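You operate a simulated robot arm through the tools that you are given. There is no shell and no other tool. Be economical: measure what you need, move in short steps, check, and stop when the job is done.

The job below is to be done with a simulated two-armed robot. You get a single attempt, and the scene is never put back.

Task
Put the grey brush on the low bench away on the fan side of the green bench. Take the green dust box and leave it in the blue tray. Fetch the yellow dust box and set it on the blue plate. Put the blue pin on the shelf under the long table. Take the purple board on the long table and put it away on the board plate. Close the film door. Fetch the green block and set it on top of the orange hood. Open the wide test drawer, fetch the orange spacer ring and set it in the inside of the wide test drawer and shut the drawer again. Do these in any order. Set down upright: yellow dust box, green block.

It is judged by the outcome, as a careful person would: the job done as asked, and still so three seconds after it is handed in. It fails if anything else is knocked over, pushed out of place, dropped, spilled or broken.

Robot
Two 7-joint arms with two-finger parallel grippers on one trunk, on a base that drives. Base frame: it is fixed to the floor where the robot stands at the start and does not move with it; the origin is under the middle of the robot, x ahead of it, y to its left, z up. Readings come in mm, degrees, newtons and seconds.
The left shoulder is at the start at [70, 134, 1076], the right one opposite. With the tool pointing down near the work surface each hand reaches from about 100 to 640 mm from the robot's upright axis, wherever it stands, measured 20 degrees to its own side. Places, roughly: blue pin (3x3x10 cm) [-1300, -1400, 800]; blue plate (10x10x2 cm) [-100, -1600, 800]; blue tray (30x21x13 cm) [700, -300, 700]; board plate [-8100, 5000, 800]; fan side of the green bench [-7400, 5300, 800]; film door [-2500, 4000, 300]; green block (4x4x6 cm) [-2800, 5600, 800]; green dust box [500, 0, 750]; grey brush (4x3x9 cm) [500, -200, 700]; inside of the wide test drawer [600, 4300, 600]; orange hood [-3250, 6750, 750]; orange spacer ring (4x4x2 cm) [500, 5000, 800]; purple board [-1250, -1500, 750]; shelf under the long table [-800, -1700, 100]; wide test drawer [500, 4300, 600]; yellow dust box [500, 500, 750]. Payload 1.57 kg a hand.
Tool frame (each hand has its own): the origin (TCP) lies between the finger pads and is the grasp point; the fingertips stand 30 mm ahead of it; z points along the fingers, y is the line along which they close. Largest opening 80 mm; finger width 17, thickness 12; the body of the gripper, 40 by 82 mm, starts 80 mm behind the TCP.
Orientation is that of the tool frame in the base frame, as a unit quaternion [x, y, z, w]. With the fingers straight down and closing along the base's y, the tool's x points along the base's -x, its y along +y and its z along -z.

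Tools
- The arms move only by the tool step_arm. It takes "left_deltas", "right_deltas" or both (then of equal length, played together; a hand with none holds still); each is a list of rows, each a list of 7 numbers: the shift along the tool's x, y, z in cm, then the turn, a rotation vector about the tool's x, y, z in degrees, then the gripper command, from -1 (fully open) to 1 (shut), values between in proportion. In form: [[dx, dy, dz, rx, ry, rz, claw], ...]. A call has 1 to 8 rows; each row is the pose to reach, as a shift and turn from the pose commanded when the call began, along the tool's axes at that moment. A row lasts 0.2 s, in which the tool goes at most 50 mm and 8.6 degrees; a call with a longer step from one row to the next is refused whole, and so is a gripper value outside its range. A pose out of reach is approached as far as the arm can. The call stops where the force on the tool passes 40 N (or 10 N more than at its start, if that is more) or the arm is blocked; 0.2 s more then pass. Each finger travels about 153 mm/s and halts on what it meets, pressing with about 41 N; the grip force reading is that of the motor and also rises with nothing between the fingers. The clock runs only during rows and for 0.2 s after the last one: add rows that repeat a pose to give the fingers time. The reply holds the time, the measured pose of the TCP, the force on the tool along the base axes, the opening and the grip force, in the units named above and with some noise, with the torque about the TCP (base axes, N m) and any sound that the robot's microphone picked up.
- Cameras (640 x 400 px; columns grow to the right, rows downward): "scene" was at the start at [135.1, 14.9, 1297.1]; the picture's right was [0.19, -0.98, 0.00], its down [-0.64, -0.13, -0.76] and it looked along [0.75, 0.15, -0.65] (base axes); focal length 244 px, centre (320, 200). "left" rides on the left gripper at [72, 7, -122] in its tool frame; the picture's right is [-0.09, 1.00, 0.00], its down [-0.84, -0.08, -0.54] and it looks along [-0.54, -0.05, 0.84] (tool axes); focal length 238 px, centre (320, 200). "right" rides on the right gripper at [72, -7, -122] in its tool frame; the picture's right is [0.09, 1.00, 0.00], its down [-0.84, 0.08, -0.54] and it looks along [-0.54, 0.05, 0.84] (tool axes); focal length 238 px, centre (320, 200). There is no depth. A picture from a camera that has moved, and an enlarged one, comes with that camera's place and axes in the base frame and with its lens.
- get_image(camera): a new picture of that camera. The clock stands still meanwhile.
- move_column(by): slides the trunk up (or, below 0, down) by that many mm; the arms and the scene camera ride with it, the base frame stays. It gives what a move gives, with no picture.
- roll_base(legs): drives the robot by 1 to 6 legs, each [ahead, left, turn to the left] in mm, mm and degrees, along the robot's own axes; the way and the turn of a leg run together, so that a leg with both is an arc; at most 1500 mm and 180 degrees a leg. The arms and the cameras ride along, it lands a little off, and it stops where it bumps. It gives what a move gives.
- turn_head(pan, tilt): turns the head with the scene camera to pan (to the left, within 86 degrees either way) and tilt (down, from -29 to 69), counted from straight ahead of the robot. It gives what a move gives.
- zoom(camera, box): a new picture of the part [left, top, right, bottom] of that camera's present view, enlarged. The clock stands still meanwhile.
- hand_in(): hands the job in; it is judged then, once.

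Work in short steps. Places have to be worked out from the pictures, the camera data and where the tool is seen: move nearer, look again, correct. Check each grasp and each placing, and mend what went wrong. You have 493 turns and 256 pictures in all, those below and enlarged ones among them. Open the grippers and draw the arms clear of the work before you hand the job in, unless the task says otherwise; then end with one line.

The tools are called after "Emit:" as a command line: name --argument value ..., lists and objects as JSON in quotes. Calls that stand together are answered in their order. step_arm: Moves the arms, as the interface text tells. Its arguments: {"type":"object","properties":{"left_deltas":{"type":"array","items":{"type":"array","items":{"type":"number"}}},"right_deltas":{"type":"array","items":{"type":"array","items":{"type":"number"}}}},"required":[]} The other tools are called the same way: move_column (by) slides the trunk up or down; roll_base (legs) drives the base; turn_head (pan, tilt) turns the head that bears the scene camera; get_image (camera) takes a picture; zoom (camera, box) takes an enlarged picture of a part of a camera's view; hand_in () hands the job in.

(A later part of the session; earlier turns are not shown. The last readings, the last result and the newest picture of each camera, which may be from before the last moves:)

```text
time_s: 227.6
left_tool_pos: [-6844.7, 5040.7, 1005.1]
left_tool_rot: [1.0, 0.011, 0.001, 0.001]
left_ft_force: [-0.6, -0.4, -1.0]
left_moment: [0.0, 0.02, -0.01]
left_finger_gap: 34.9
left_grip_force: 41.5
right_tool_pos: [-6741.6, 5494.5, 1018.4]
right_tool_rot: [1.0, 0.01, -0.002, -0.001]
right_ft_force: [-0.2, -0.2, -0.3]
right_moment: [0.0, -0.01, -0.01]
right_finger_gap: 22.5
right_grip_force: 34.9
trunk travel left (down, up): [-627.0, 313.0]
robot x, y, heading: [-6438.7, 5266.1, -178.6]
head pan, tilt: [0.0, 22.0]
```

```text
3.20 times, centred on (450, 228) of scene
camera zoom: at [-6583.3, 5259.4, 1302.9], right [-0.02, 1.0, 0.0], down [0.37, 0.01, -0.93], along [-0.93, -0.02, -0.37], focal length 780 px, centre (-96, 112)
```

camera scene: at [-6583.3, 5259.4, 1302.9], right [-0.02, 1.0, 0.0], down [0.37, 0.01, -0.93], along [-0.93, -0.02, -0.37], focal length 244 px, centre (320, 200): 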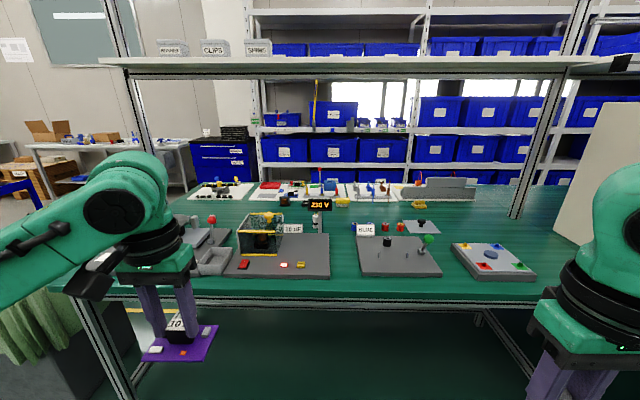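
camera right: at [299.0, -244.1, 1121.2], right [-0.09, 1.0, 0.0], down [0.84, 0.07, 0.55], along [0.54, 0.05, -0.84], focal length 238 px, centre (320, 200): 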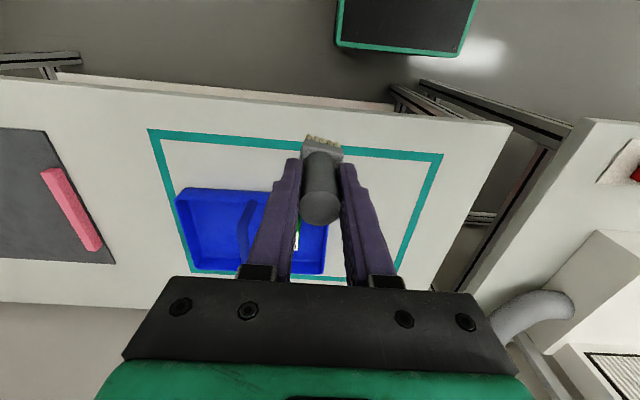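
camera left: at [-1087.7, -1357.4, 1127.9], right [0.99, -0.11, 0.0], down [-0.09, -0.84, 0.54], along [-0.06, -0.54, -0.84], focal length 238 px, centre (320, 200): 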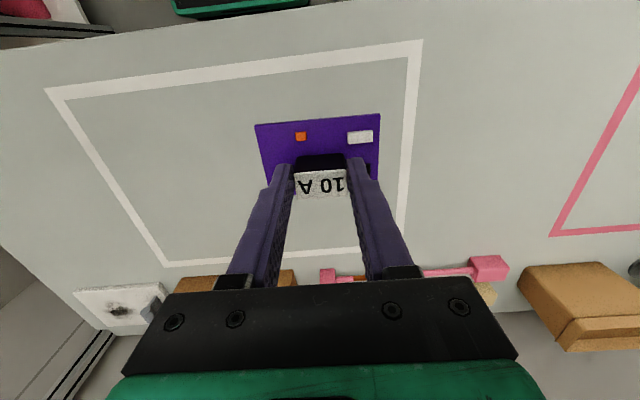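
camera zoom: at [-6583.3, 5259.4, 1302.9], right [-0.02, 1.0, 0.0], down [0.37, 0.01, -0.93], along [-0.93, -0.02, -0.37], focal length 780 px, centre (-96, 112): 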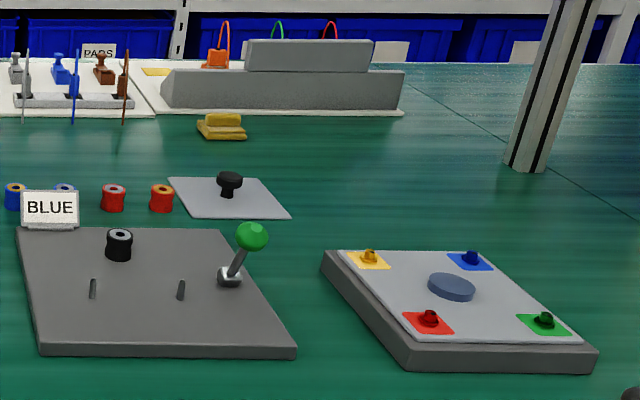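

The front side of the bench has a free green strip about 100 mm wide at about (−7400, 5335), between the "230 V" slab and the "BLUE" slab. That matches the fan-side place. I'll raise and retract the left hand for clearance, and roll closer.

Emit:
step_arm --left_deltas '[[2, 0, -2, 0, 0, 0, 1], [4, 0, -4, 0, 0, 0, 1], [7, 0, -6, 0, 0, 0, 1], [10, 0, -7, 0, 0, 0, 1]]'

Emit:
roll_base --legs '[[440, 80, -1]]'

Emit:
turn_head --pan -5 --tilt 45

Emit:
get_image --camera "scene"

Emit:
get_image --camera "right"

```text
time_s: 228.6
left_tool_pos: [-6744.5, 5042.8, 1076.3]
left_tool_rot: [1.0, 0.01, 0.001, 0.001]
left_ft_force: [0.3, 0.2, -0.1]
left_moment: [-0.02, 0.02, -0.02]
left_finger_gap: 34.9
left_grip_force: 40.7
right_tool_pos: [-6739.7, 5493.9, 1019.9]
right_tool_rot: [1.0, 0.01, -0.002, -0.001]
right_ft_force: [-0.5, 0.1, 0.1]
right_moment: [0.01, 0.02, -0.01]
right_finger_gap: 22.3
right_grip_force: 35.1
trunk travel left (down, up): [-627.0, 313.0]
robot x, y, heading: [-6443.0, 5266.1, -178.8]
head pan, tilt: [0.0, 22.0]
```

```text
time_s: 231.4
left_tool_pos: [-7201.7, 4965.0, 1076.1]
left_tool_rot: [1.0, -0.001, 0.001, 0.001]
left_ft_force: [-0.2, 0.5, -0.3]
left_moment: [0.0, -0.02, 0.01]
left_finger_gap: 34.8
left_grip_force: 41.4
right_tool_pos: [-7187.9, 5416.0, 1018.2]
right_tool_rot: [1.0, -0.002, -0.002, -0.001]
right_ft_force: [0.0, 0.3, -1.6]
right_moment: [0.02, -0.02, 0.01]
right_finger_gap: 22.5
right_grip_force: 35.6
trunk travel left (down, up): [-627.0, 313.0]
robot x, y, heading: [-6895.2, 5183.0, -180.0]
head pan, tilt: [0.0, 22.0]
```

```text
time_s: 232.3
left_tool_pos: [-7201.9, 4965.3, 1076.5]
left_tool_rot: [1.0, -0.001, 0.001, 0.001]
left_ft_force: [-0.1, -0.5, -0.4]
left_moment: [-0.02, -0.02, -0.01]
left_finger_gap: 34.7
left_grip_force: 41.7
right_tool_pos: [-7186.3, 5417.5, 1019.6]
right_tool_rot: [1.0, -0.001, -0.002, -0.001]
right_ft_force: [-1.0, -0.5, -0.8]
right_moment: [-0.05, 0.01, -0.01]
right_finger_gap: 22.3
right_grip_force: 35.0
trunk travel left (down, up): [-627.0, 313.0]
robot x, y, heading: [-6891.0, 5183.1, -180.0]
head pan, tilt: [-5.0, 45.0]
```

```text
143 pictures are left
camera scene: at [-7022.2, 5185.0, 1267.5], right [0.09, 1.0, 0.0], down [0.7, -0.06, -0.71], along [-0.7, 0.06, -0.71], focal length 244 px, centre (320, 200)
```

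scene: 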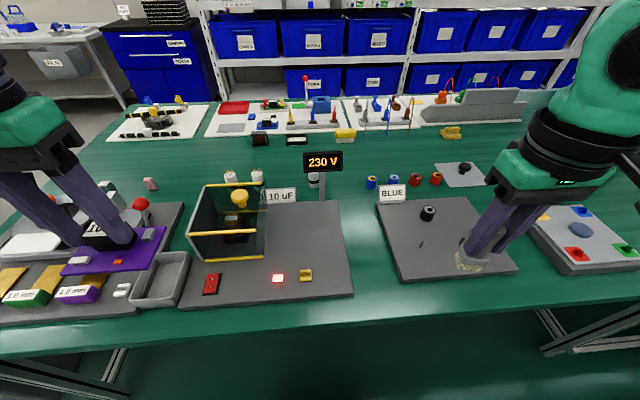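

```text
142 pictures are left
camera right: at [-7116.2, 5421.8, 1140.9], right [0.09, -1.0, 0.0], down [-0.84, -0.08, 0.54], along [-0.54, -0.05, -0.84], focal length 238 px, centre (320, 200)
```

right: 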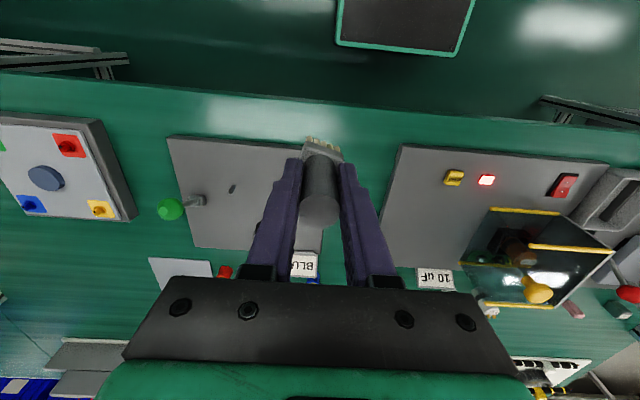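

The gap center is at about (−7400, 5323). I'll move the brush over it and come down to about z 900.

Emit:
step_arm --right_deltas '[[-4.3, 1.9, 0, 0, 0, 0, 1], [-8.6, 3.8, 0, 0, 0, 0, 1], [-12.9, 5.7, 0, 0, 0, 0, 1], [-17.1, 7.5, 0, 0, 0, 0, 1], [-21.3, 9.4, 0, 0, 0, 0, 1], [-21.3, 9.4, 4, 0, 0, 0, 1], [-21.3, 9.4, 8, 0, 0, 0, 1], [-21.3, 9.4, 12, 0, 0, 0, 1]]'

Emit:
get_image --camera "right"

Emit:
get_image --camera "scene"

```text
time_s: 234.1
left_tool_pos: [-7201.7, 4965.0, 1075.1]
left_tool_rot: [1.0, -0.001, 0.002, 0.0]
left_ft_force: [-0.1, -0.5, -1.3]
left_moment: [-0.02, 0.0, -0.01]
left_finger_gap: 35.1
left_grip_force: 40.7
right_tool_pos: [-7401.5, 5323.7, 897.1]
right_tool_rot: [1.0, -0.002, -0.001, -0.002]
right_ft_force: [0.6, 0.7, 0.2]
right_moment: [0.0, -0.04, 0.0]
right_finger_gap: 22.4
right_grip_force: 35.1
trunk travel left (down, up): [-627.0, 313.0]
robot x, y, heading: [-6891.1, 5182.1, -179.9]
head pan, tilt: [-5.0, 45.0]
```

```text
141 pictures are left
camera right: at [-7330.2, 5330.6, 1020.6], right [0.09, -1.0, 0.0], down [-0.84, -0.08, 0.54], along [-0.54, -0.05, -0.84], focal length 238 px, centre (320, 200)
```

right: 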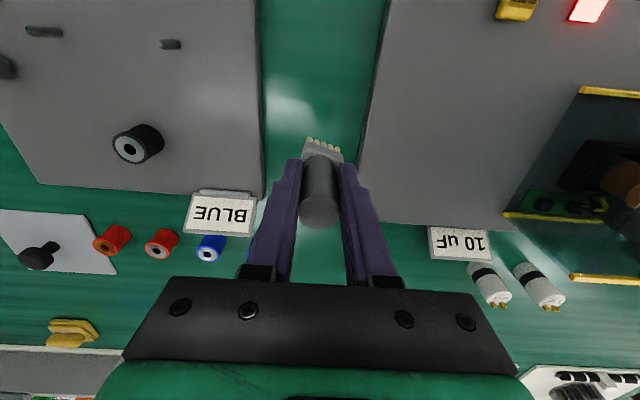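

```text
140 pictures are left
camera scene: at [-7023.1, 5185.2, 1267.4], right [0.09, 1.0, 0.0], down [0.71, -0.06, -0.71], along [-0.7, 0.06, -0.71], focal length 244 px, centre (320, 200)
```

scene: 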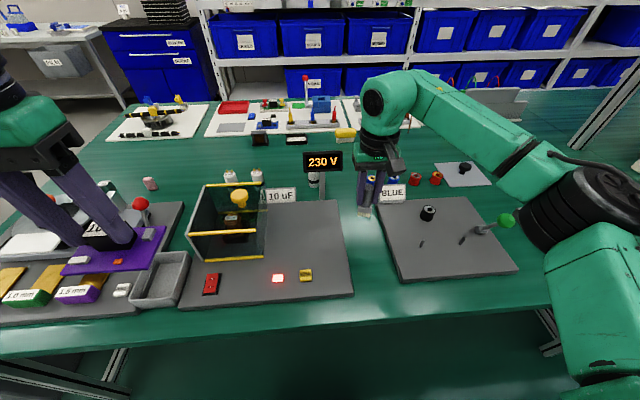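

Nearly centered. I'll shift 6 mm toward +y and lower gently to contact.

Emit:
step_arm --right_deltas '[[0, -0.6, 2, 0, 0, 0, 1], [0, -0.6, 4, 0, 0, 0, 1], [0, -0.6, 5.2, 0, 0, 0, 1], [0, -0.6, 5.8, 0, 0, 0, 1], [0, -0.6, 6.3, 0, 0, 0, 1]]'

Emit:
get_image --camera "right"

```text
time_s: 235.3
left_tool_pos: [-7202.2, 4964.6, 1076.4]
left_tool_rot: [1.0, -0.001, 0.002, 0.001]
left_ft_force: [0.6, 0.4, -0.5]
left_moment: [0.01, -0.03, 0.01]
left_finger_gap: 34.8
left_grip_force: 40.7
right_tool_pos: [-7400.3, 5331.1, 836.2]
right_tool_rot: [1.0, -0.002, -0.001, 0.0]
right_ft_force: [0.9, -0.6, -0.5]
right_moment: [0.02, -0.01, -0.02]
right_finger_gap: 22.2
right_grip_force: 35.5
trunk travel left (down, up): [-627.0, 313.0]
robot x, y, heading: [-6893.1, 5180.2, -180.1]
head pan, tilt: [-5.0, 45.0]
```

```text
139 pictures are left
camera right: at [-7329.3, 5336.0, 957.8], right [0.09, -1.0, 0.0], down [-0.84, -0.08, 0.54], along [-0.54, -0.05, -0.84], focal length 238 px, centre (320, 200)
```

right: 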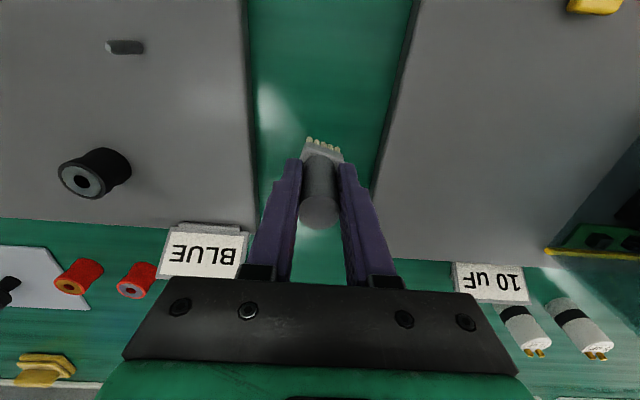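

No contact yet, so I'll continue slowly.

Emit:
step_arm --right_deltas '[[0, 0, 0.4, 0, 0, 0, 1], [0, 0, 0.8, 0, 0, 0, 1], [0, 0, 1.2, 0, 0, 0, 1], [0, 0, 1.6, 0, 0, 0, 1]]'

```text
time_s: 236.3
left_tool_pos: [-7201.8, 4965.4, 1075.6]
left_tool_rot: [1.0, -0.001, 0.002, 0.001]
left_ft_force: [-1.0, -0.5, -0.9]
left_moment: [0.02, -0.06, 0.02]
left_finger_gap: 35.1
left_grip_force: 40.5
right_tool_pos: [-7400.2, 5328.5, 821.2]
right_tool_rot: [1.0, -0.001, -0.001, -0.001]
right_ft_force: [0.2, 0.4, 0.0]
right_moment: [0.0, -0.01, -0.02]
right_finger_gap: 22.5
right_grip_force: 35.1
trunk travel left (down, up): [-627.0, 313.0]
robot x, y, heading: [-6890.0, 5178.6, -179.9]
head pan, tilt: [-5.0, 45.0]
```

Still free, so I'll keep lowering in small steps.

Emit:
step_arm --right_deltas '[[0, 0, 0.5, 0, 0, 0, 1], [0, 0, 1, 0, 0, 0, 1], [0, 0, 1.5, 0, 0, 0, 1], [0, 0, 2, 0, 0, 0, 1], [0, 0, 2.5, 0, 0, 0, 1]]'

Emit:
get_image --camera "right"

```text
time_s: 236.9
left_tool_pos: [-7199.8, 4965.3, 1076.5]
left_tool_rot: [1.0, 0.0, 0.001, 0.0]
left_ft_force: [-0.2, -0.3, -1.0]
left_moment: [0.01, -0.05, 0.01]
left_finger_gap: 34.7
left_grip_force: 41.0
right_tool_pos: [-7403.4, 5328.3, 819.8]
right_tool_rot: [1.0, -0.004, -0.008, 0.002]
right_ft_force: [7.1, 2.5, 22.4]
right_moment: [0.29, -0.68, -0.03]
right_finger_gap: 22.3
right_grip_force: 35.1
trunk travel left (down, up): [-627.0, 313.0]
robot x, y, heading: [-6890.1, 5178.2, -179.9]
head pan, tilt: [-5.0, 45.0]
stopped in row 3 (right hand): the force on the tool passed its limit (the readings are from after the stop); the commanded pose is now the measured one
```

```text
138 pictures are left
camera right: at [-7329.3, 5335.3, 940.1], right [0.09, -1.0, 0.0], down [-0.83, -0.07, 0.56], along [-0.55, -0.05, -0.83], focal length 238 px, centre (320, 200)
```

right: 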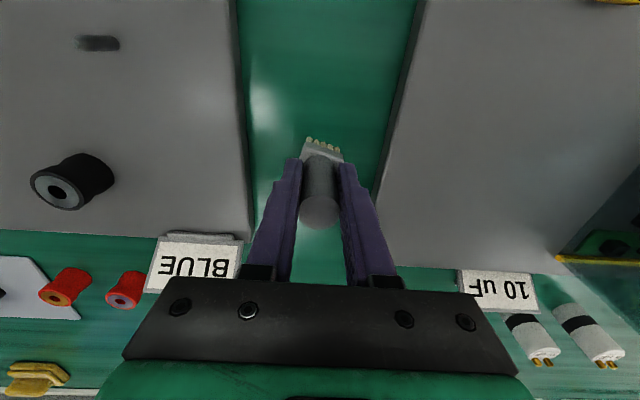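

Contact at TCP 820, so the bench is at z ≈ 750. I'll ease up, square the hand, release and rise.

Emit:
step_arm --right_deltas '[[0.2, 0, -0.1, 0, 0.9, 0, 1], [0.2, 0, -0.1, 0, 0.9, 0, 0.3], [0.2, 0, -0.1, 0, 0.9, 0, 0], [0.2, 0, -0.1, 0, 0.9, 0, -0.2], [0.2, 0, -2, 0, 0.9, 0, -0.2], [0.2, 0, -6, 0, 0.9, 0, -0.2], [0.2, 0, -11, 0, 0.9, 0, -0.2], [0.2, 0, -15, 0, 0.9, 0, -0.2]]'

Emit:
get_image --camera "right"

```text
time_s: 238.7
left_tool_pos: [-7201.6, 4965.0, 1076.0]
left_tool_rot: [1.0, -0.001, 0.001, -0.001]
left_ft_force: [0.3, -0.4, -1.3]
left_moment: [0.03, 0.01, -0.02]
left_finger_gap: 35.0
left_grip_force: 41.8
right_tool_pos: [-7397.9, 5328.7, 967.2]
right_tool_rot: [1.0, -0.002, 0.002, 0.001]
right_ft_force: [-0.4, -0.2, -0.7]
right_moment: [-0.02, -0.01, 0.04]
right_finger_gap: 48.3
right_grip_force: 0.2
trunk travel left (down, up): [-627.0, 313.0]
robot x, y, heading: [-6889.0, 5176.9, -179.9]
head pan, tilt: [-5.0, 45.0]
```

```text
137 pictures are left
camera right: at [-7326.8, 5333.7, 1089.8], right [0.09, -1.0, 0.0], down [-0.84, -0.07, 0.54], along [-0.54, -0.05, -0.84], focal length 238 px, centre (320, 200)
```

right: 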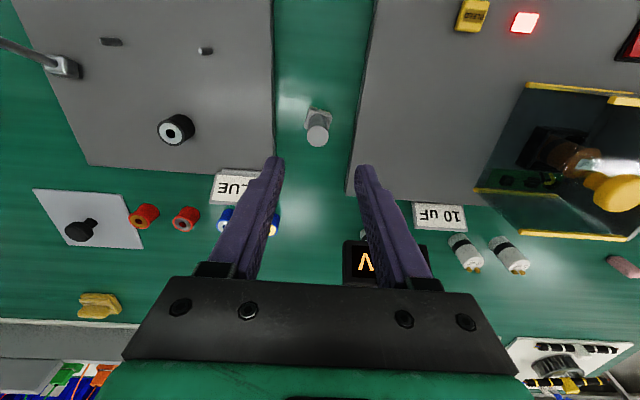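

The brush stands on the bench. I'll retract the right hand and zoom on the back row to find the board plate.

Emit:
step_arm --right_deltas '[[4, -1, -1, 0, 0, 0, -1], [8, -2, -2, 0, 0, 0, -1], [12, -3, -3, 0, 0, 0, -1], [16, -5, -4, 0, 0, 0, -1], [20, -8, -5, 0, 0, 0, -1]]'

Emit:
zoom --camera "scene" --box '[90, 70, 290, 190]'

Emit:
zoom --camera "scene" --box '[190, 80, 350, 180]'

```text
refused: row 5 steps farther than a row can; nothing moved
```

```text
3.20 times, centred on (190, 130) of scene
camera zoom: at [-7021.7, 5184.6, 1267.5], right [0.09, 1.0, 0.0], down [0.7, -0.06, -0.71], along [-0.7, 0.06, -0.71], focal length 780 px, centre (736, 424)
```

zoom: 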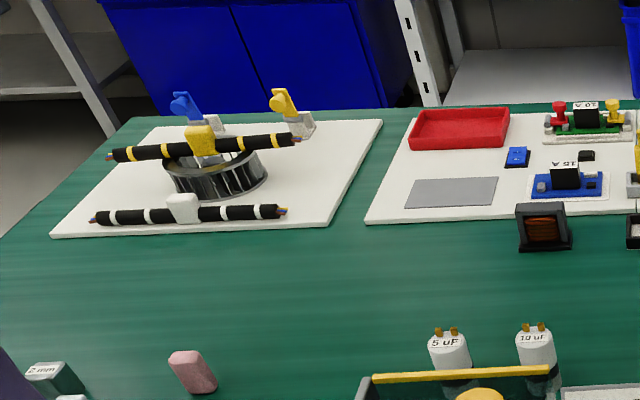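

```text
4.00 times, centred on (270, 130) of scene
camera zoom: at [-7021.7, 5184.6, 1267.5], right [0.09, 1.0, 0.0], down [0.7, -0.06, -0.71], along [-0.7, 0.06, -0.71], focal length 976 px, centre (520, 480)
```

zoom: 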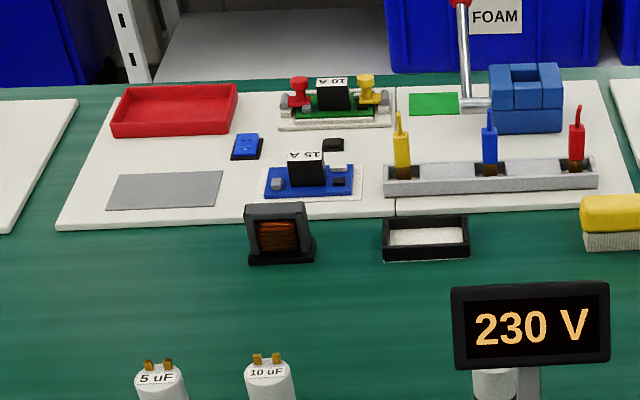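

The board plate is the white plate at the back, with a grey board-sized field at about (−7985, 4892). It's only reachable from the back aisle, so I'll retract the right hand and drive around.

Emit:
step_arm --right_deltas '[[4, -1, -1, 0, 0, 0, -1], [8, -2, -2, 0, 0, 0, -1], [12, -3, -3, 0, 0, 0, -1], [16, -5, -4, 0, 0, 0, -1], [20, -7, -5, 0, 0, 0, -1]]'

Emit:
roll_base --legs '[[-350, 0, 0], [0, 0, 90]]'

Emit:
turn_head --pan 10 --tilt 20

Emit:
get_image --camera "scene"

```text
time_s: 239.9
left_tool_pos: [-7199.0, 4965.7, 1077.5]
left_tool_rot: [1.0, -0.001, 0.0, 0.001]
left_ft_force: [-0.5, -0.8, -0.6]
left_moment: [-0.02, 0.02, -0.01]
left_finger_gap: 34.9
left_grip_force: 40.9
right_tool_pos: [-7197.0, 5399.0, 1016.6]
right_tool_rot: [1.0, -0.003, 0.0, 0.001]
right_ft_force: [0.1, 0.1, -0.3]
right_moment: [-0.05, 0.0, -0.03]
right_finger_gap: 79.9
right_grip_force: 0.0
trunk travel left (down, up): [-627.0, 313.0]
robot x, y, heading: [-6895.3, 5178.3, -180.3]
head pan, tilt: [-5.0, 45.0]
```

```text
time_s: 246.0
left_tool_pos: [-6331.4, 4872.5, 1075.9]
left_tool_rot: [0.707, 0.707, 0.002, 0.0]
left_ft_force: [0.1, 0.5, 0.0]
left_moment: [0.01, 0.01, 0.03]
left_finger_gap: 34.8
left_grip_force: 41.1
right_tool_pos: [-6763.9, 4873.1, 1016.0]
right_tool_rot: [0.708, 0.706, 0.002, 0.0]
right_ft_force: [1.4, 0.7, -0.6]
right_moment: [-0.01, -0.01, -0.01]
right_finger_gap: 80.2
right_grip_force: 0.1
trunk travel left (down, up): [-627.0, 313.0]
robot x, y, heading: [-6545.3, 5179.5, -89.8]
head pan, tilt: [-5.0, 45.0]
```

```text
time_s: 246.9
left_tool_pos: [-6330.5, 4871.9, 1076.1]
left_tool_rot: [0.707, 0.707, 0.001, -0.001]
left_ft_force: [-0.3, 0.1, -0.7]
left_moment: [-0.01, 0.05, -0.02]
left_finger_gap: 34.9
left_grip_force: 41.0
right_tool_pos: [-6763.7, 4873.8, 1015.3]
right_tool_rot: [0.708, 0.706, 0.002, -0.001]
right_ft_force: [0.0, 0.1, 0.4]
right_moment: [0.03, -0.01, 0.0]
right_finger_gap: 79.9
right_grip_force: 0.0
trunk travel left (down, up): [-627.0, 313.0]
robot x, y, heading: [-6544.9, 5178.8, -89.9]
head pan, tilt: [10.0, 20.0]
```

```text
134 pictures are left
camera scene: at [-6527.3, 5036.6, 1306.0], right [-0.98, -0.18, 0.0], down [-0.06, 0.34, -0.94], along [0.17, -0.92, -0.34], focal length 244 px, centre (320, 200)
```

scene: 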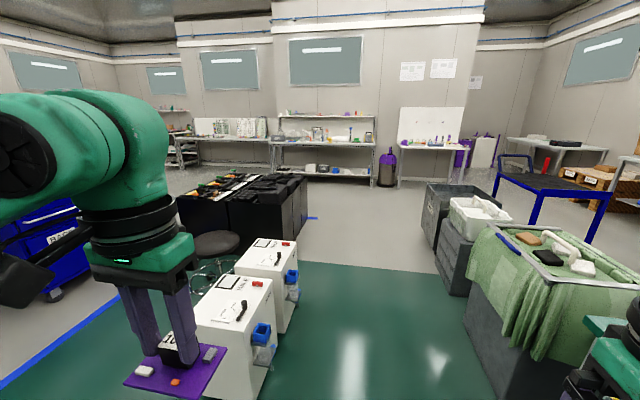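

I'll check the gap between the bench end and the foam cart.

Emit:
turn_head --pan -45 --tilt 30

Emit:
get_image --camera "scene"

```text
time_s: 248.1
left_tool_pos: [-6330.5, 4872.6, 1077.3]
left_tool_rot: [0.707, 0.707, 0.002, 0.0]
left_ft_force: [0.2, -0.3, -1.4]
left_moment: [0.04, 0.01, 0.03]
left_finger_gap: 34.9
left_grip_force: 41.2
right_tool_pos: [-6763.5, 4873.0, 1015.4]
right_tool_rot: [0.708, 0.706, 0.002, -0.001]
right_ft_force: [0.4, 0.1, 0.4]
right_moment: [0.01, 0.05, -0.01]
right_finger_gap: 79.8
right_grip_force: 0.1
trunk travel left (down, up): [-627.0, 313.0]
robot x, y, heading: [-6545.5, 5179.4, -89.9]
head pan, tilt: [-45.0, 30.0]
```

```text
133 pictures are left
camera scene: at [-6607.4, 5064.0, 1290.1], right [-0.71, 0.7, 0.0], down [0.35, 0.36, -0.87], along [-0.61, -0.61, -0.5], focal length 244 px, centre (320, 200)
```

scene: 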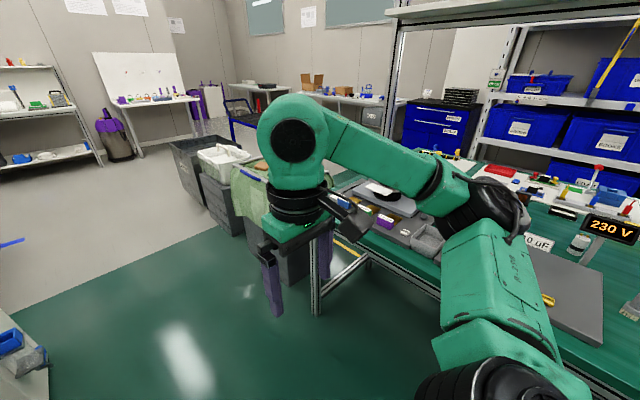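

The foam cart blocks that gap. I'll go back down the lane and around the carts.

Emit:
roll_base --legs '[[1490, 0, 0], [1490, 0, 0], [600, 0, 0], [0, 0, -90]]'

Emit:
turn_head --pan -30 --tilt 20

Emit:
get_image --camera "scene"

```text
time_s: 269.4
left_tool_pos: [-6901.9, 1399.7, 1076.7]
left_tool_rot: [1.0, -0.025, 0.002, 0.001]
left_ft_force: [0.1, -0.9, -1.0]
left_moment: [0.01, -0.04, -0.01]
left_finger_gap: 35.0
left_grip_force: 41.1
right_tool_pos: [-6879.0, 1832.7, 1016.7]
right_tool_rot: [1.0, -0.027, 0.001, 0.002]
right_ft_force: [0.4, 0.0, 0.1]
right_moment: [-0.02, -0.05, 0.05]
right_finger_gap: 80.1
right_grip_force: 0.0
trunk travel left (down, up): [-627.0, 313.0]
robot x, y, heading: [-6583.6, 1602.3, 177.3]
head pan, tilt: [-45.0, 30.0]
```

```text
time_s: 270.1
left_tool_pos: [-6902.1, 1400.1, 1076.0]
left_tool_rot: [1.0, -0.025, 0.001, 0.001]
left_ft_force: [-0.8, 0.5, -1.0]
left_moment: [0.0, -0.02, -0.02]
left_finger_gap: 35.0
left_grip_force: 41.0
right_tool_pos: [-6877.7, 1832.5, 1015.6]
right_tool_rot: [1.0, -0.029, 0.002, 0.001]
right_ft_force: [0.1, -0.1, 0.9]
right_moment: [0.02, -0.02, 0.03]
right_finger_gap: 79.9
right_grip_force: 0.0
trunk travel left (down, up): [-627.0, 313.0]
robot x, y, heading: [-6583.7, 1599.9, 177.4]
head pan, tilt: [-30.0, 20.0]
```

```text
132 pictures are left
camera scene: at [-6710.3, 1650.6, 1306.1], right [0.54, 0.84, 0.0], down [0.29, -0.19, -0.94], along [-0.79, 0.51, -0.34], focal length 244 px, centre (320, 200)
```

scene: 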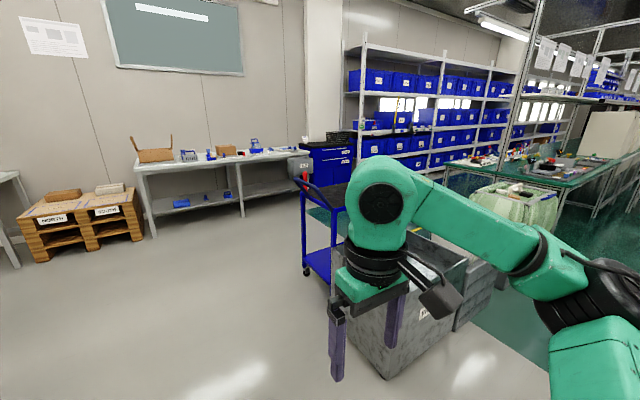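

The lane west of the carts is at x ≈ −8900. I'll drive there and turn toward +y.

Emit:
roll_base --legs '[[1200, 0, 2], [1120, 0, 0], [0, 0, -89], [1000, 0, 0]]'

Emit:
turn_head --pan -15 --tilt 20

Emit:
get_image --camera "scene"

```text
time_s: 290.0
left_tool_pos: [-9122.5, 2930.8, 1076.2]
left_tool_rot: [0.71, -0.704, 0.001, 0.002]
left_ft_force: [-0.6, 1.0, -0.2]
left_moment: [0.02, 0.02, -0.02]
left_finger_gap: 35.0
left_grip_force: 41.3
right_tool_pos: [-8689.2, 2932.7, 1016.8]
right_tool_rot: [0.709, -0.706, 0.0, 0.002]
right_ft_force: [0.1, -0.5, -0.8]
right_moment: [0.0, 0.02, 0.03]
right_finger_gap: 79.9
right_grip_force: 0.1
trunk travel left (down, up): [-627.0, 313.0]
robot x, y, heading: [-8905.2, 2628.5, 90.7]
head pan, tilt: [-30.0, 20.0]
```

```text
time_s: 290.8
left_tool_pos: [-9122.2, 2932.1, 1075.7]
left_tool_rot: [0.709, -0.705, 0.0, 0.002]
left_ft_force: [0.0, 0.5, -0.4]
left_moment: [-0.02, -0.02, 0.01]
left_finger_gap: 34.8
left_grip_force: 40.8
right_tool_pos: [-8689.5, 2932.6, 1015.8]
right_tool_rot: [0.709, -0.706, 0.001, 0.001]
right_ft_force: [0.1, -0.8, 0.3]
right_moment: [0.02, -0.01, -0.02]
right_finger_gap: 79.9
right_grip_force: 0.0
trunk travel left (down, up): [-627.0, 313.0]
robot x, y, heading: [-8905.4, 2622.8, 90.7]
head pan, tilt: [-15.0, 20.0]
```

```text
131 pictures are left
camera scene: at [-8880.9, 2763.6, 1306.1], right [0.97, -0.25, 0.0], down [-0.09, -0.33, -0.94], along [0.23, 0.91, -0.34], focal length 244 px, centre (320, 200)
```

scene: 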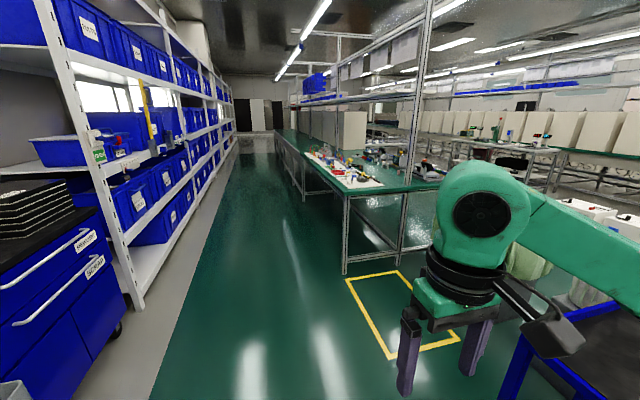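

The back aisle is wide and clear. I'll drive to y ≈ 4800 and turn to face the bench from behind.

Emit:
roll_base --legs '[[1490, 0, 0], [690, 0, 0], [0, 0, -90]]'

Emit:
turn_head --pan 0 --tilt 35

Emit:
get_image --camera "scene"

```text
time_s: 305.6
left_tool_pos: [-8630.0, 5046.4, 1075.6]
left_tool_rot: [0.011, 1.0, 0.001, -0.002]
left_ft_force: [0.7, 0.1, -0.9]
left_moment: [0.01, 0.0, -0.01]
left_finger_gap: 34.9
left_grip_force: 41.5
right_tool_pos: [-8640.5, 4613.8, 1016.2]
right_tool_rot: [0.014, 1.0, 0.0, -0.002]
right_ft_force: [0.3, 0.3, -0.1]
right_moment: [0.02, 0.01, -0.02]
right_finger_gap: 80.2
right_grip_force: 0.1
trunk travel left (down, up): [-627.0, 313.0]
robot x, y, heading: [-8939.0, 4840.3, -1.1]
head pan, tilt: [-15.0, 20.0]
```

```text
time_s: 306.4
left_tool_pos: [-8628.8, 5047.2, 1076.7]
left_tool_rot: [0.012, 1.0, 0.001, -0.002]
left_ft_force: [-0.1, -0.3, -2.1]
left_moment: [0.05, -0.01, -0.02]
left_finger_gap: 34.9
left_grip_force: 40.9
right_tool_pos: [-8640.6, 4614.1, 1017.0]
right_tool_rot: [0.013, 1.0, 0.001, 0.0]
right_ft_force: [-0.2, 0.5, -0.3]
right_moment: [0.01, 0.0, 0.01]
right_finger_gap: 79.9
right_grip_force: 0.0
trunk travel left (down, up): [-627.0, 313.0]
robot x, y, heading: [-8944.1, 4839.5, -1.1]
head pan, tilt: [0.0, 35.0]
```

```text
130 pictures are left
camera scene: at [-8802.0, 4834.9, 1282.3], right [-0.02, -1.0, 0.0], down [-0.57, 0.01, -0.82], along [0.82, -0.02, -0.57], focal length 244 px, centre (320, 200)
```

scene: 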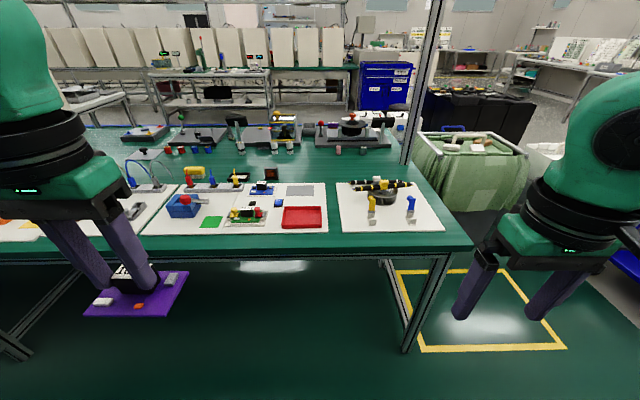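

Emit:
zoom --camera "scene" --box '[140, 160, 340, 260]'

```text
3.20 times, centred on (240, 210) of scene
camera zoom: at [-8802.0, 4834.9, 1282.3], right [-0.02, -1.0, 0.0], down [-0.57, 0.01, -0.82], along [0.82, -0.02, -0.57], focal length 780 px, centre (576, 168)
```

zoom: 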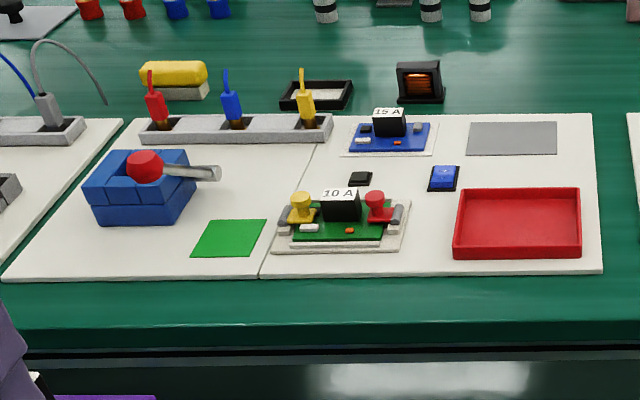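

The board plate is the white plate centered at about (−8098, 4975). The flat grey field on it at (−7980, 4895) is free and board-sized. I'll roll in.

Emit:
roll_base --legs '[[390, -60, 1]]'

Emit:
turn_head --pan 5 --tilt 50

Emit:
get_image --camera "scene"

Emit:
get_image --camera "left"

```text
time_s: 308.9
left_tool_pos: [-8236.4, 4987.9, 1076.0]
left_tool_rot: [0.002, 1.0, 0.002, -0.001]
left_ft_force: [-0.1, -0.6, -0.7]
left_moment: [-0.01, 0.01, 0.03]
left_finger_gap: 34.9
left_grip_force: 41.0
right_tool_pos: [-8240.4, 4555.5, 1017.3]
right_tool_rot: [0.004, 1.0, 0.001, -0.001]
right_ft_force: [-0.1, 0.0, -0.5]
right_moment: [0.01, -0.04, 0.0]
right_finger_gap: 80.4
right_grip_force: 0.0
trunk travel left (down, up): [-627.0, 313.0]
robot x, y, heading: [-8546.1, 4773.2, -0.3]
head pan, tilt: [0.0, 35.0]
```

```text
time_s: 309.7
left_tool_pos: [-8235.2, 4987.0, 1075.4]
left_tool_rot: [0.003, 1.0, 0.0, -0.002]
left_ft_force: [-0.3, -0.1, -0.6]
left_moment: [-0.02, -0.01, 0.01]
left_finger_gap: 35.2
left_grip_force: 41.1
right_tool_pos: [-8240.0, 4554.3, 1017.0]
right_tool_rot: [0.004, 1.0, 0.001, -0.002]
right_ft_force: [1.2, -0.5, 0.2]
right_moment: [0.01, -0.02, 0.03]
right_finger_gap: 79.9
right_grip_force: 0.1
trunk travel left (down, up): [-627.0, 313.0]
robot x, y, heading: [-8542.6, 4775.8, -0.1]
head pan, tilt: [5.0, 50.0]
```

```text
128 pictures are left
camera scene: at [-8415.9, 4779.3, 1260.6], right [0.08, -1.0, 0.0], down [-0.76, -0.06, -0.64], along [0.64, 0.05, -0.77], focal length 244 px, centre (320, 200)
```

scene: 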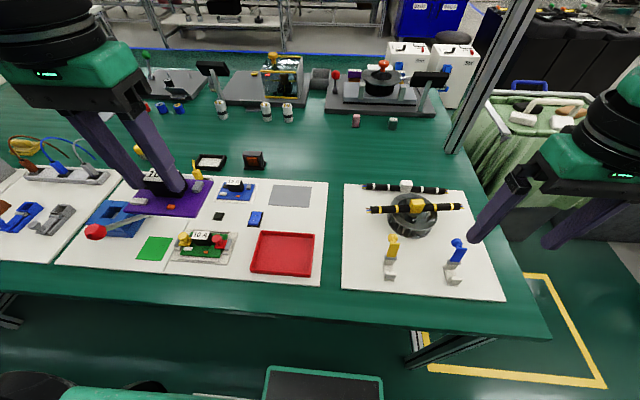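

```text
127 pictures are left
camera left: at [-8308.8, 4993.9, 1197.8], right [0.1, 1.0, 0.0], down [0.84, -0.08, 0.54], along [0.54, -0.05, -0.84], focal length 238 px, centre (320, 200)
```

left: 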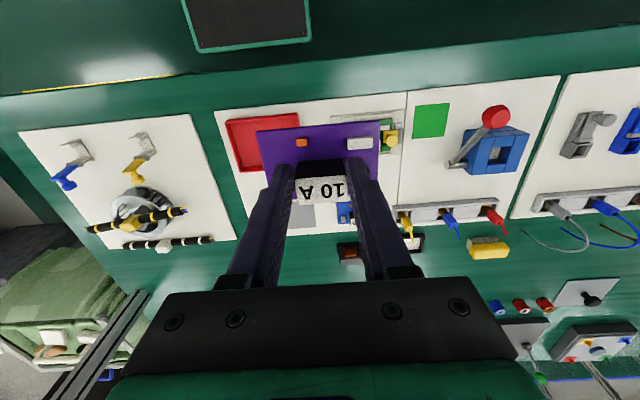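

Grey field center (−7980, 4892). The board center sits about 9 mm nearer me than the TCP. I'll move the hand to (−7971, 4892) and start down.

Emit:
step_arm --left_deltas '[[-4.4, -1.6, 0, 0, 0, 0, 1], [-8.8, -3.2, 0, 0, 0, 0, 1], [-13.2, -4.8, 0, 0, 0, 0, 1], [-17.6, -6.4, 0, 0, 0, 0, 1], [-22, -8, 0, 0, 0, 0, 1], [-26.4, -9.5, 0, 0, 0, 0, 1], [-26.4, -9.5, 4.5, 0, 0, 0, 1], [-26.4, -9.5, 9, 0, 0, 0, 1]]'

Emit:
get_image --camera "left"

Emit:
zoom --camera "scene" --box '[200, 100, 400, 240]'

```text
time_s: 311.5
left_tool_pos: [-7971.5, 4892.4, 984.1]
left_tool_rot: [0.003, 1.0, 0.001, -0.001]
left_ft_force: [-1.1, 0.1, -1.1]
left_moment: [-0.04, 0.02, 0.01]
left_finger_gap: 35.1
left_grip_force: 41.0
left hand out of reach, approached as far as the arm can: row 6
right_tool_pos: [-8237.8, 4553.7, 1015.9]
right_tool_rot: [0.004, 1.0, 0.001, -0.002]
right_ft_force: [0.3, -0.8, 0.0]
right_moment: [-0.01, -0.02, -0.03]
right_finger_gap: 79.9
right_grip_force: 0.3
trunk travel left (down, up): [-627.0, 313.0]
robot x, y, heading: [-8546.9, 4777.7, -0.4]
head pan, tilt: [5.0, 50.0]
```

```text
126 pictures are left
camera left: at [-8044.6, 4898.4, 1106.5], right [0.1, 1.0, 0.0], down [0.84, -0.08, 0.54], along [0.54, -0.05, -0.84], focal length 238 px, centre (320, 200)
```

left: 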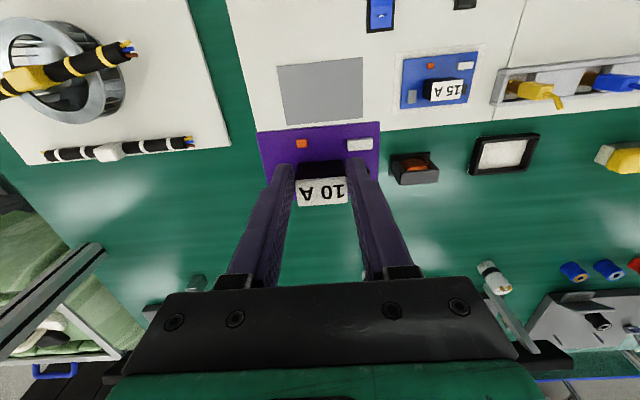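

```text
2.86 times, centred on (300, 170) of scene
camera zoom: at [-8414.7, 4778.8, 1260.5], right [0.08, -1.0, 0.0], down [-0.76, -0.06, -0.64], along [0.64, 0.05, -0.77], focal length 697 px, centre (377, 286)
```

zoom: 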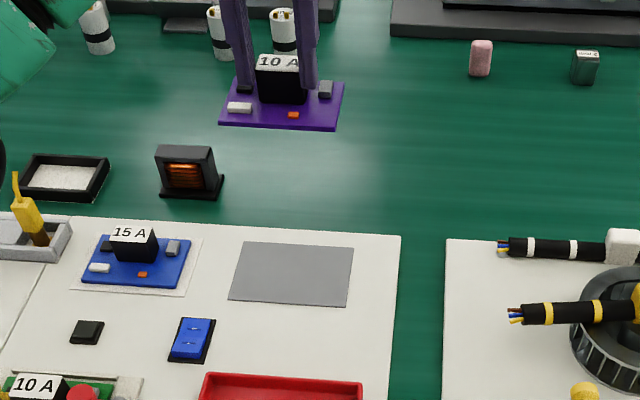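

The pad center is nearer −7990, so I'll shift 10 mm back and descend to about z 830.

Emit:
step_arm --left_deltas '[[1, 0, 4, 0, 0, 0, 1], [1, 0, 8, 0, 0, 0, 1], [1, 0, 12, 0, 0, 0, 1], [1, 0, 15, 0, 0, 0, 1]]'

Emit:
get_image --camera "left"

Emit:
zoom --camera "scene" --box '[200, 120, 400, 260]'

```text
time_s: 312.5
left_tool_pos: [-7982.5, 4892.5, 834.1]
left_tool_rot: [0.002, 1.0, 0.001, -0.002]
left_ft_force: [-0.4, 0.1, -1.8]
left_moment: [0.03, 0.01, 0.01]
left_finger_gap: 35.0
left_grip_force: 41.1
right_tool_pos: [-8238.1, 4553.8, 1015.9]
right_tool_rot: [0.005, 1.0, 0.001, -0.002]
right_ft_force: [0.3, -0.7, -0.4]
right_moment: [0.0, 0.06, 0.0]
right_finger_gap: 79.8
right_grip_force: 0.2
trunk travel left (down, up): [-627.0, 313.0]
robot x, y, heading: [-8546.4, 4770.4, 0.1]
head pan, tilt: [5.0, 50.0]
```

```text
124 pictures are left
camera left: at [-8055.8, 4898.6, 956.0], right [0.1, 1.0, 0.0], down [0.84, -0.08, 0.54], along [0.54, -0.05, -0.84], focal length 238 px, centre (320, 200)
```

left: 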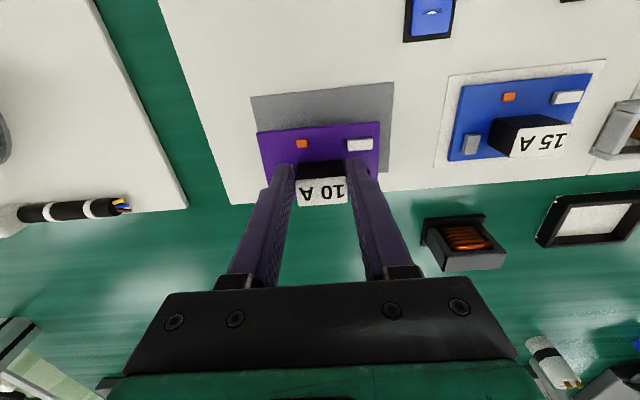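

```text
2.86 times, centred on (300, 190) of scene
camera zoom: at [-8415.3, 4779.4, 1260.5], right [0.08, -1.0, 0.0], down [-0.76, -0.06, -0.64], along [0.64, 0.05, -0.77], focal length 697 px, centre (377, 229)
```

zoom: 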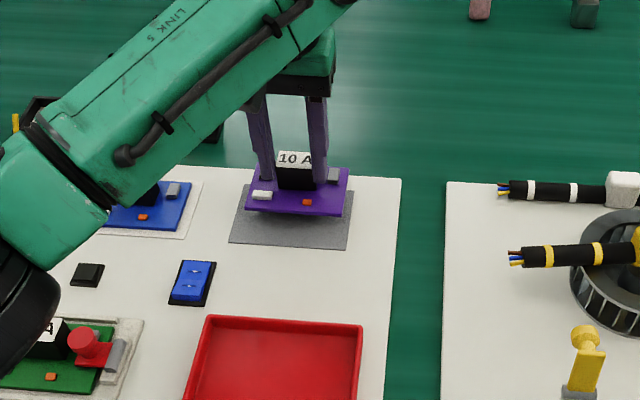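

The board should shift about 16 mm nearer me to center on the field. Then I'll lower it to contact.

Emit:
step_arm --left_deltas '[[1.6, 0, 0.5, 0, 0, 0, 1], [1.6, 0, 1, 0, 0, 0, 1], [1.6, 0, 1.5, 0, 0, 0, 1], [1.6, 0, 1.9, 0, 0, 0, 1]]'

Emit:
get_image --camera "left"

```text
time_s: 313.5
left_tool_pos: [-7998.1, 4893.3, 816.8]
left_tool_rot: [0.004, 1.0, 0.001, -0.001]
left_ft_force: [0.9, -0.6, -1.4]
left_moment: [0.02, 0.01, -0.02]
left_finger_gap: 35.0
left_grip_force: 41.5
right_tool_pos: [-8238.3, 4554.3, 1016.1]
right_tool_rot: [0.005, 1.0, 0.001, -0.002]
right_ft_force: [-0.8, 0.9, 0.1]
right_moment: [0.0, 0.01, 0.03]
right_finger_gap: 80.0
right_grip_force: 0.0
trunk travel left (down, up): [-627.0, 313.0]
robot x, y, heading: [-8541.5, 4771.9, 0.0]
head pan, tilt: [5.0, 50.0]
```

```text
122 pictures are left
camera left: at [-8071.8, 4898.0, 938.4], right [0.1, 1.0, 0.0], down [0.84, -0.08, 0.54], along [0.54, -0.05, -0.84], focal length 238 px, centre (320, 200)
```

left: 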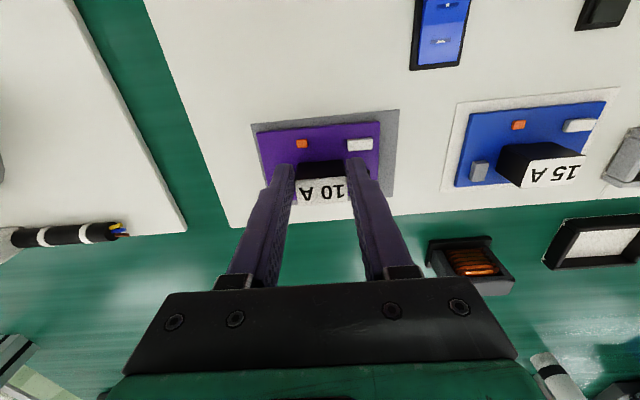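

Well placed. I'll nudge 4 mm toward +y and lower to contact.

Emit:
step_arm --left_deltas '[[0, 0.4, 0.2, 0, 0, 0, 1], [0, 0.4, 0.4, 0, 0, 0, 1], [0, 0.4, 0.6, 0, 0, 0, 1], [0, 0.4, 0.8, 0, 0, 0, 1], [0, 0.4, 1.0, 0, 0, 0, 1], [0, 0.4, 1.2, 0, 0, 0, 1]]'

```text
time_s: 314.7
left_tool_pos: [-7999.1, 4897.0, 813.6]
left_tool_rot: [0.002, 1.0, 0.001, 0.008]
left_ft_force: [-7.5, 0.2, 14.2]
left_moment: [0.03, 0.73, -0.03]
left_finger_gap: 35.4
left_grip_force: 41.1
right_tool_pos: [-8243.2, 4555.4, 1016.0]
right_tool_rot: [0.004, 1.0, 0.002, 0.001]
right_ft_force: [0.6, 0.3, -0.5]
right_moment: [-0.02, 0.0, 0.01]
right_finger_gap: 80.1
right_grip_force: 0.0
trunk travel left (down, up): [-627.0, 313.0]
robot x, y, heading: [-8545.7, 4771.8, -0.2]
head pan, tilt: [5.0, 50.0]
stopped in row 6 (left hand): the force on the tool passed its limit (the readings are from after the stop); the commanded pose is now the measured one
```

Contact. Releasing and rising straight up.

Emit:
step_arm --left_deltas '[[0, 0, -0.1, 0, 0, 0, 1], [0, 0, -0.1, 0, 0, 0, 0], [0, 0, -0.1, 0, 0, 0, -0.4], [0, 0, -0.1, 0, 0, 0, -0.5], [0, 0, -3, 0, 0, 0, -0.5], [0, 0, -7, 0, 0, 0, -0.5], [0, 0, -12, 0, 0, 0, -0.5], [0, 0, -16, 0, 0, 0, -0.5]]'

Emit:
get_image --camera "left"

```text
time_s: 316.5
left_tool_pos: [-7999.0, 4897.6, 972.9]
left_tool_rot: [0.001, 1.0, 0.001, 0.004]
left_ft_force: [-0.5, -0.5, 0.5]
left_moment: [-0.01, -0.02, -0.04]
left_finger_gap: 60.3
left_grip_force: 0.1
right_tool_pos: [-8239.9, 4554.8, 1017.1]
right_tool_rot: [0.004, 1.0, 0.001, 0.0]
right_ft_force: [-0.9, -0.5, 0.2]
right_moment: [-0.01, -0.06, 0.02]
right_finger_gap: 79.8
right_grip_force: 0.1
trunk travel left (down, up): [-627.0, 313.0]
robot x, y, heading: [-8545.5, 4771.0, 0.1]
head pan, tilt: [5.0, 50.0]
```

```text
121 pictures are left
camera left: at [-8073.8, 4903.7, 1094.1], right [0.09, 1.0, 0.0], down [0.83, -0.08, 0.55], along [0.55, -0.05, -0.84], focal length 238 px, centre (320, 200)
```

left: 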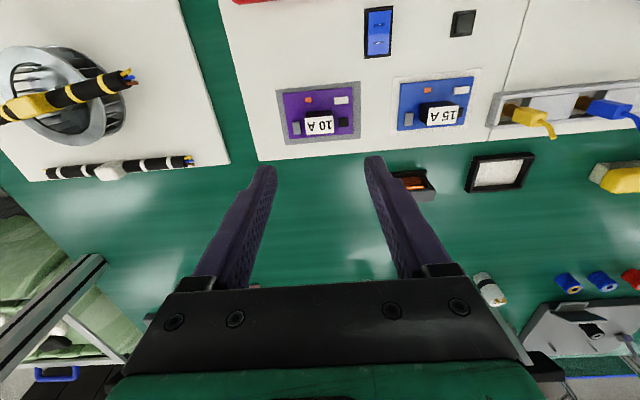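

The board lies squarely on the plate's grey field. I'll retract the arm and drive back out.

Emit:
step_arm --left_deltas '[[4.5, 0.5, -1, 0, 0, 0, -1], [9, 1, -2, 0, 0, 0, -1], [13.5, 2, -3, 0, 0, 0, -1], [18, 3, -4, 0, 0, 0, -1], [22, 5, -5, 0, 0, 0, -1]]'

Emit:
roll_base --legs '[[-370, 0, 0], [0, 0, -90], [1490, 0, 0], [1490, 0, 0], [190, 0, 0], [0, 0, 90]]'

Emit:
turn_head --pan 5 --tilt 15

Emit:
get_image --camera "scene"

```text
time_s: 317.7
left_tool_pos: [-8219.7, 4947.4, 1016.4]
left_tool_rot: [0.001, 1.0, -0.001, 0.005]
left_ft_force: [0.3, 1.0, 0.3]
left_moment: [-0.01, -0.01, -0.03]
left_finger_gap: 80.0
left_grip_force: 0.1
right_tool_pos: [-8241.6, 4555.8, 1016.6]
right_tool_rot: [0.004, 1.0, 0.001, 0.001]
right_ft_force: [-0.5, -0.9, 0.0]
right_moment: [-0.01, -0.03, -0.03]
right_finger_gap: 80.0
right_grip_force: 0.1
trunk travel left (down, up): [-627.0, 313.0]
robot x, y, heading: [-8544.1, 4775.7, -0.2]
head pan, tilt: [5.0, 50.0]
```

```text
time_s: 343.0
left_tool_pos: [-8657.7, 1739.3, 1016.5]
left_tool_rot: [0.025, 1.0, 0.0, 0.005]
left_ft_force: [0.2, 0.4, -0.4]
left_moment: [0.0, 0.02, 0.03]
left_finger_gap: 79.9
left_grip_force: 0.1
right_tool_pos: [-8698.5, 1350.6, 1016.2]
right_tool_rot: [0.027, 1.0, 0.001, -0.002]
right_ft_force: [-0.4, 0.0, 0.3]
right_moment: [0.01, -0.01, 0.0]
right_finger_gap: 80.0
right_grip_force: 0.1
trunk travel left (down, up): [-627.0, 313.0]
robot x, y, heading: [-8991.9, 1580.1, -2.9]
head pan, tilt: [5.0, 50.0]
```

```text
time_s: 344.0
left_tool_pos: [-8658.4, 1739.6, 1016.3]
left_tool_rot: [0.024, 1.0, 0.0, 0.004]
left_ft_force: [-0.1, 0.1, -0.3]
left_moment: [0.02, 0.0, -0.01]
left_finger_gap: 79.9
left_grip_force: 0.0
right_tool_pos: [-8697.4, 1349.0, 1016.6]
right_tool_rot: [0.029, 1.0, 0.0, -0.001]
right_ft_force: [0.7, 0.7, 0.0]
right_moment: [-0.02, -0.03, 0.04]
right_finger_gap: 80.1
right_grip_force: 0.1
trunk travel left (down, up): [-627.0, 313.0]
robot x, y, heading: [-8992.6, 1582.5, -2.8]
head pan, tilt: [5.0, 15.0]
```

```text
120 pictures are left
camera scene: at [-8846.8, 1582.2, 1314.2], right [0.04, -1.0, 0.0], down [-0.26, -0.01, -0.97], along [0.96, 0.04, -0.26], focal length 244 px, centre (320, 200)
```

scene: 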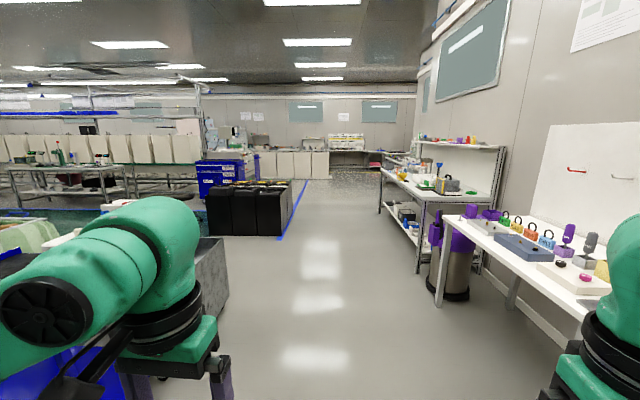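

The corridor at y ≈ 1600 is clear. I'll drive east to x ≈ −3600.

Emit:
roll_base --legs '[[0, 0, 3], [1490, 0, 0], [1490, 0, 0], [1490, 0, 0], [900, 0, 0], [0, 0, 60]]'

Emit:
turn_head --pan 0 --tilt 15

Emit:
get_image --camera "scene"

```text
time_s: 372.6
left_tool_pos: [-3622.2, 1909.2, 1016.0]
left_tool_rot: [-0.487, 0.873, 0.001, 0.004]
left_ft_force: [-0.5, 0.0, 0.0]
left_moment: [-0.03, 0.0, 0.0]
left_finger_gap: 79.7
left_grip_force: 0.0
right_tool_pos: [-3299.5, 1684.8, 1015.7]
right_tool_rot: [-0.484, 0.875, 0.001, -0.002]
right_ft_force: [1.4, -0.4, 0.2]
right_moment: [-0.03, 0.01, -0.02]
right_finger_gap: 80.0
right_grip_force: 0.0
trunk travel left (down, up): [-627.0, 313.0]
robot x, y, heading: [-3645.8, 1539.5, 58.4]
head pan, tilt: [5.0, 15.0]
```

```text
time_s: 373.2
left_tool_pos: [-3623.3, 1910.1, 1015.0]
left_tool_rot: [-0.487, 0.873, 0.001, 0.004]
left_ft_force: [0.1, 0.1, -0.2]
left_moment: [0.0, -0.02, 0.0]
left_finger_gap: 80.0
left_grip_force: 0.1
right_tool_pos: [-3301.2, 1686.8, 1017.1]
right_tool_rot: [-0.483, 0.876, 0.0, -0.001]
right_ft_force: [0.3, 0.7, 0.8]
right_moment: [0.03, 0.02, -0.03]
right_finger_gap: 79.8
right_grip_force: 0.1
trunk travel left (down, up): [-627.0, 313.0]
robot x, y, heading: [-3648.1, 1540.0, 58.5]
head pan, tilt: [0.0, 15.0]
```

```text
119 pictures are left
camera scene: at [-3570.0, 1662.0, 1314.3], right [0.85, -0.53, 0.0], down [-0.14, -0.22, -0.97], along [0.51, 0.82, -0.26], focal length 244 px, centre (320, 200)
```

scene: 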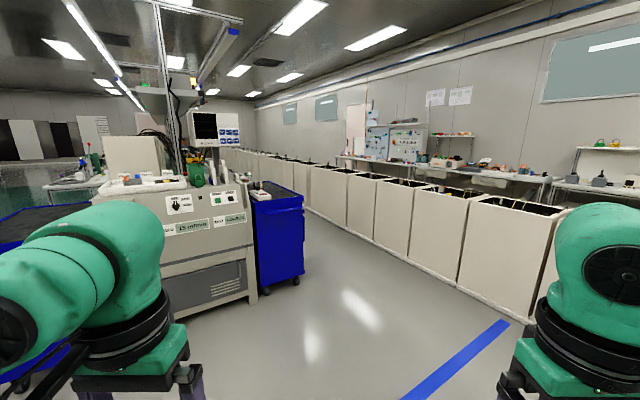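

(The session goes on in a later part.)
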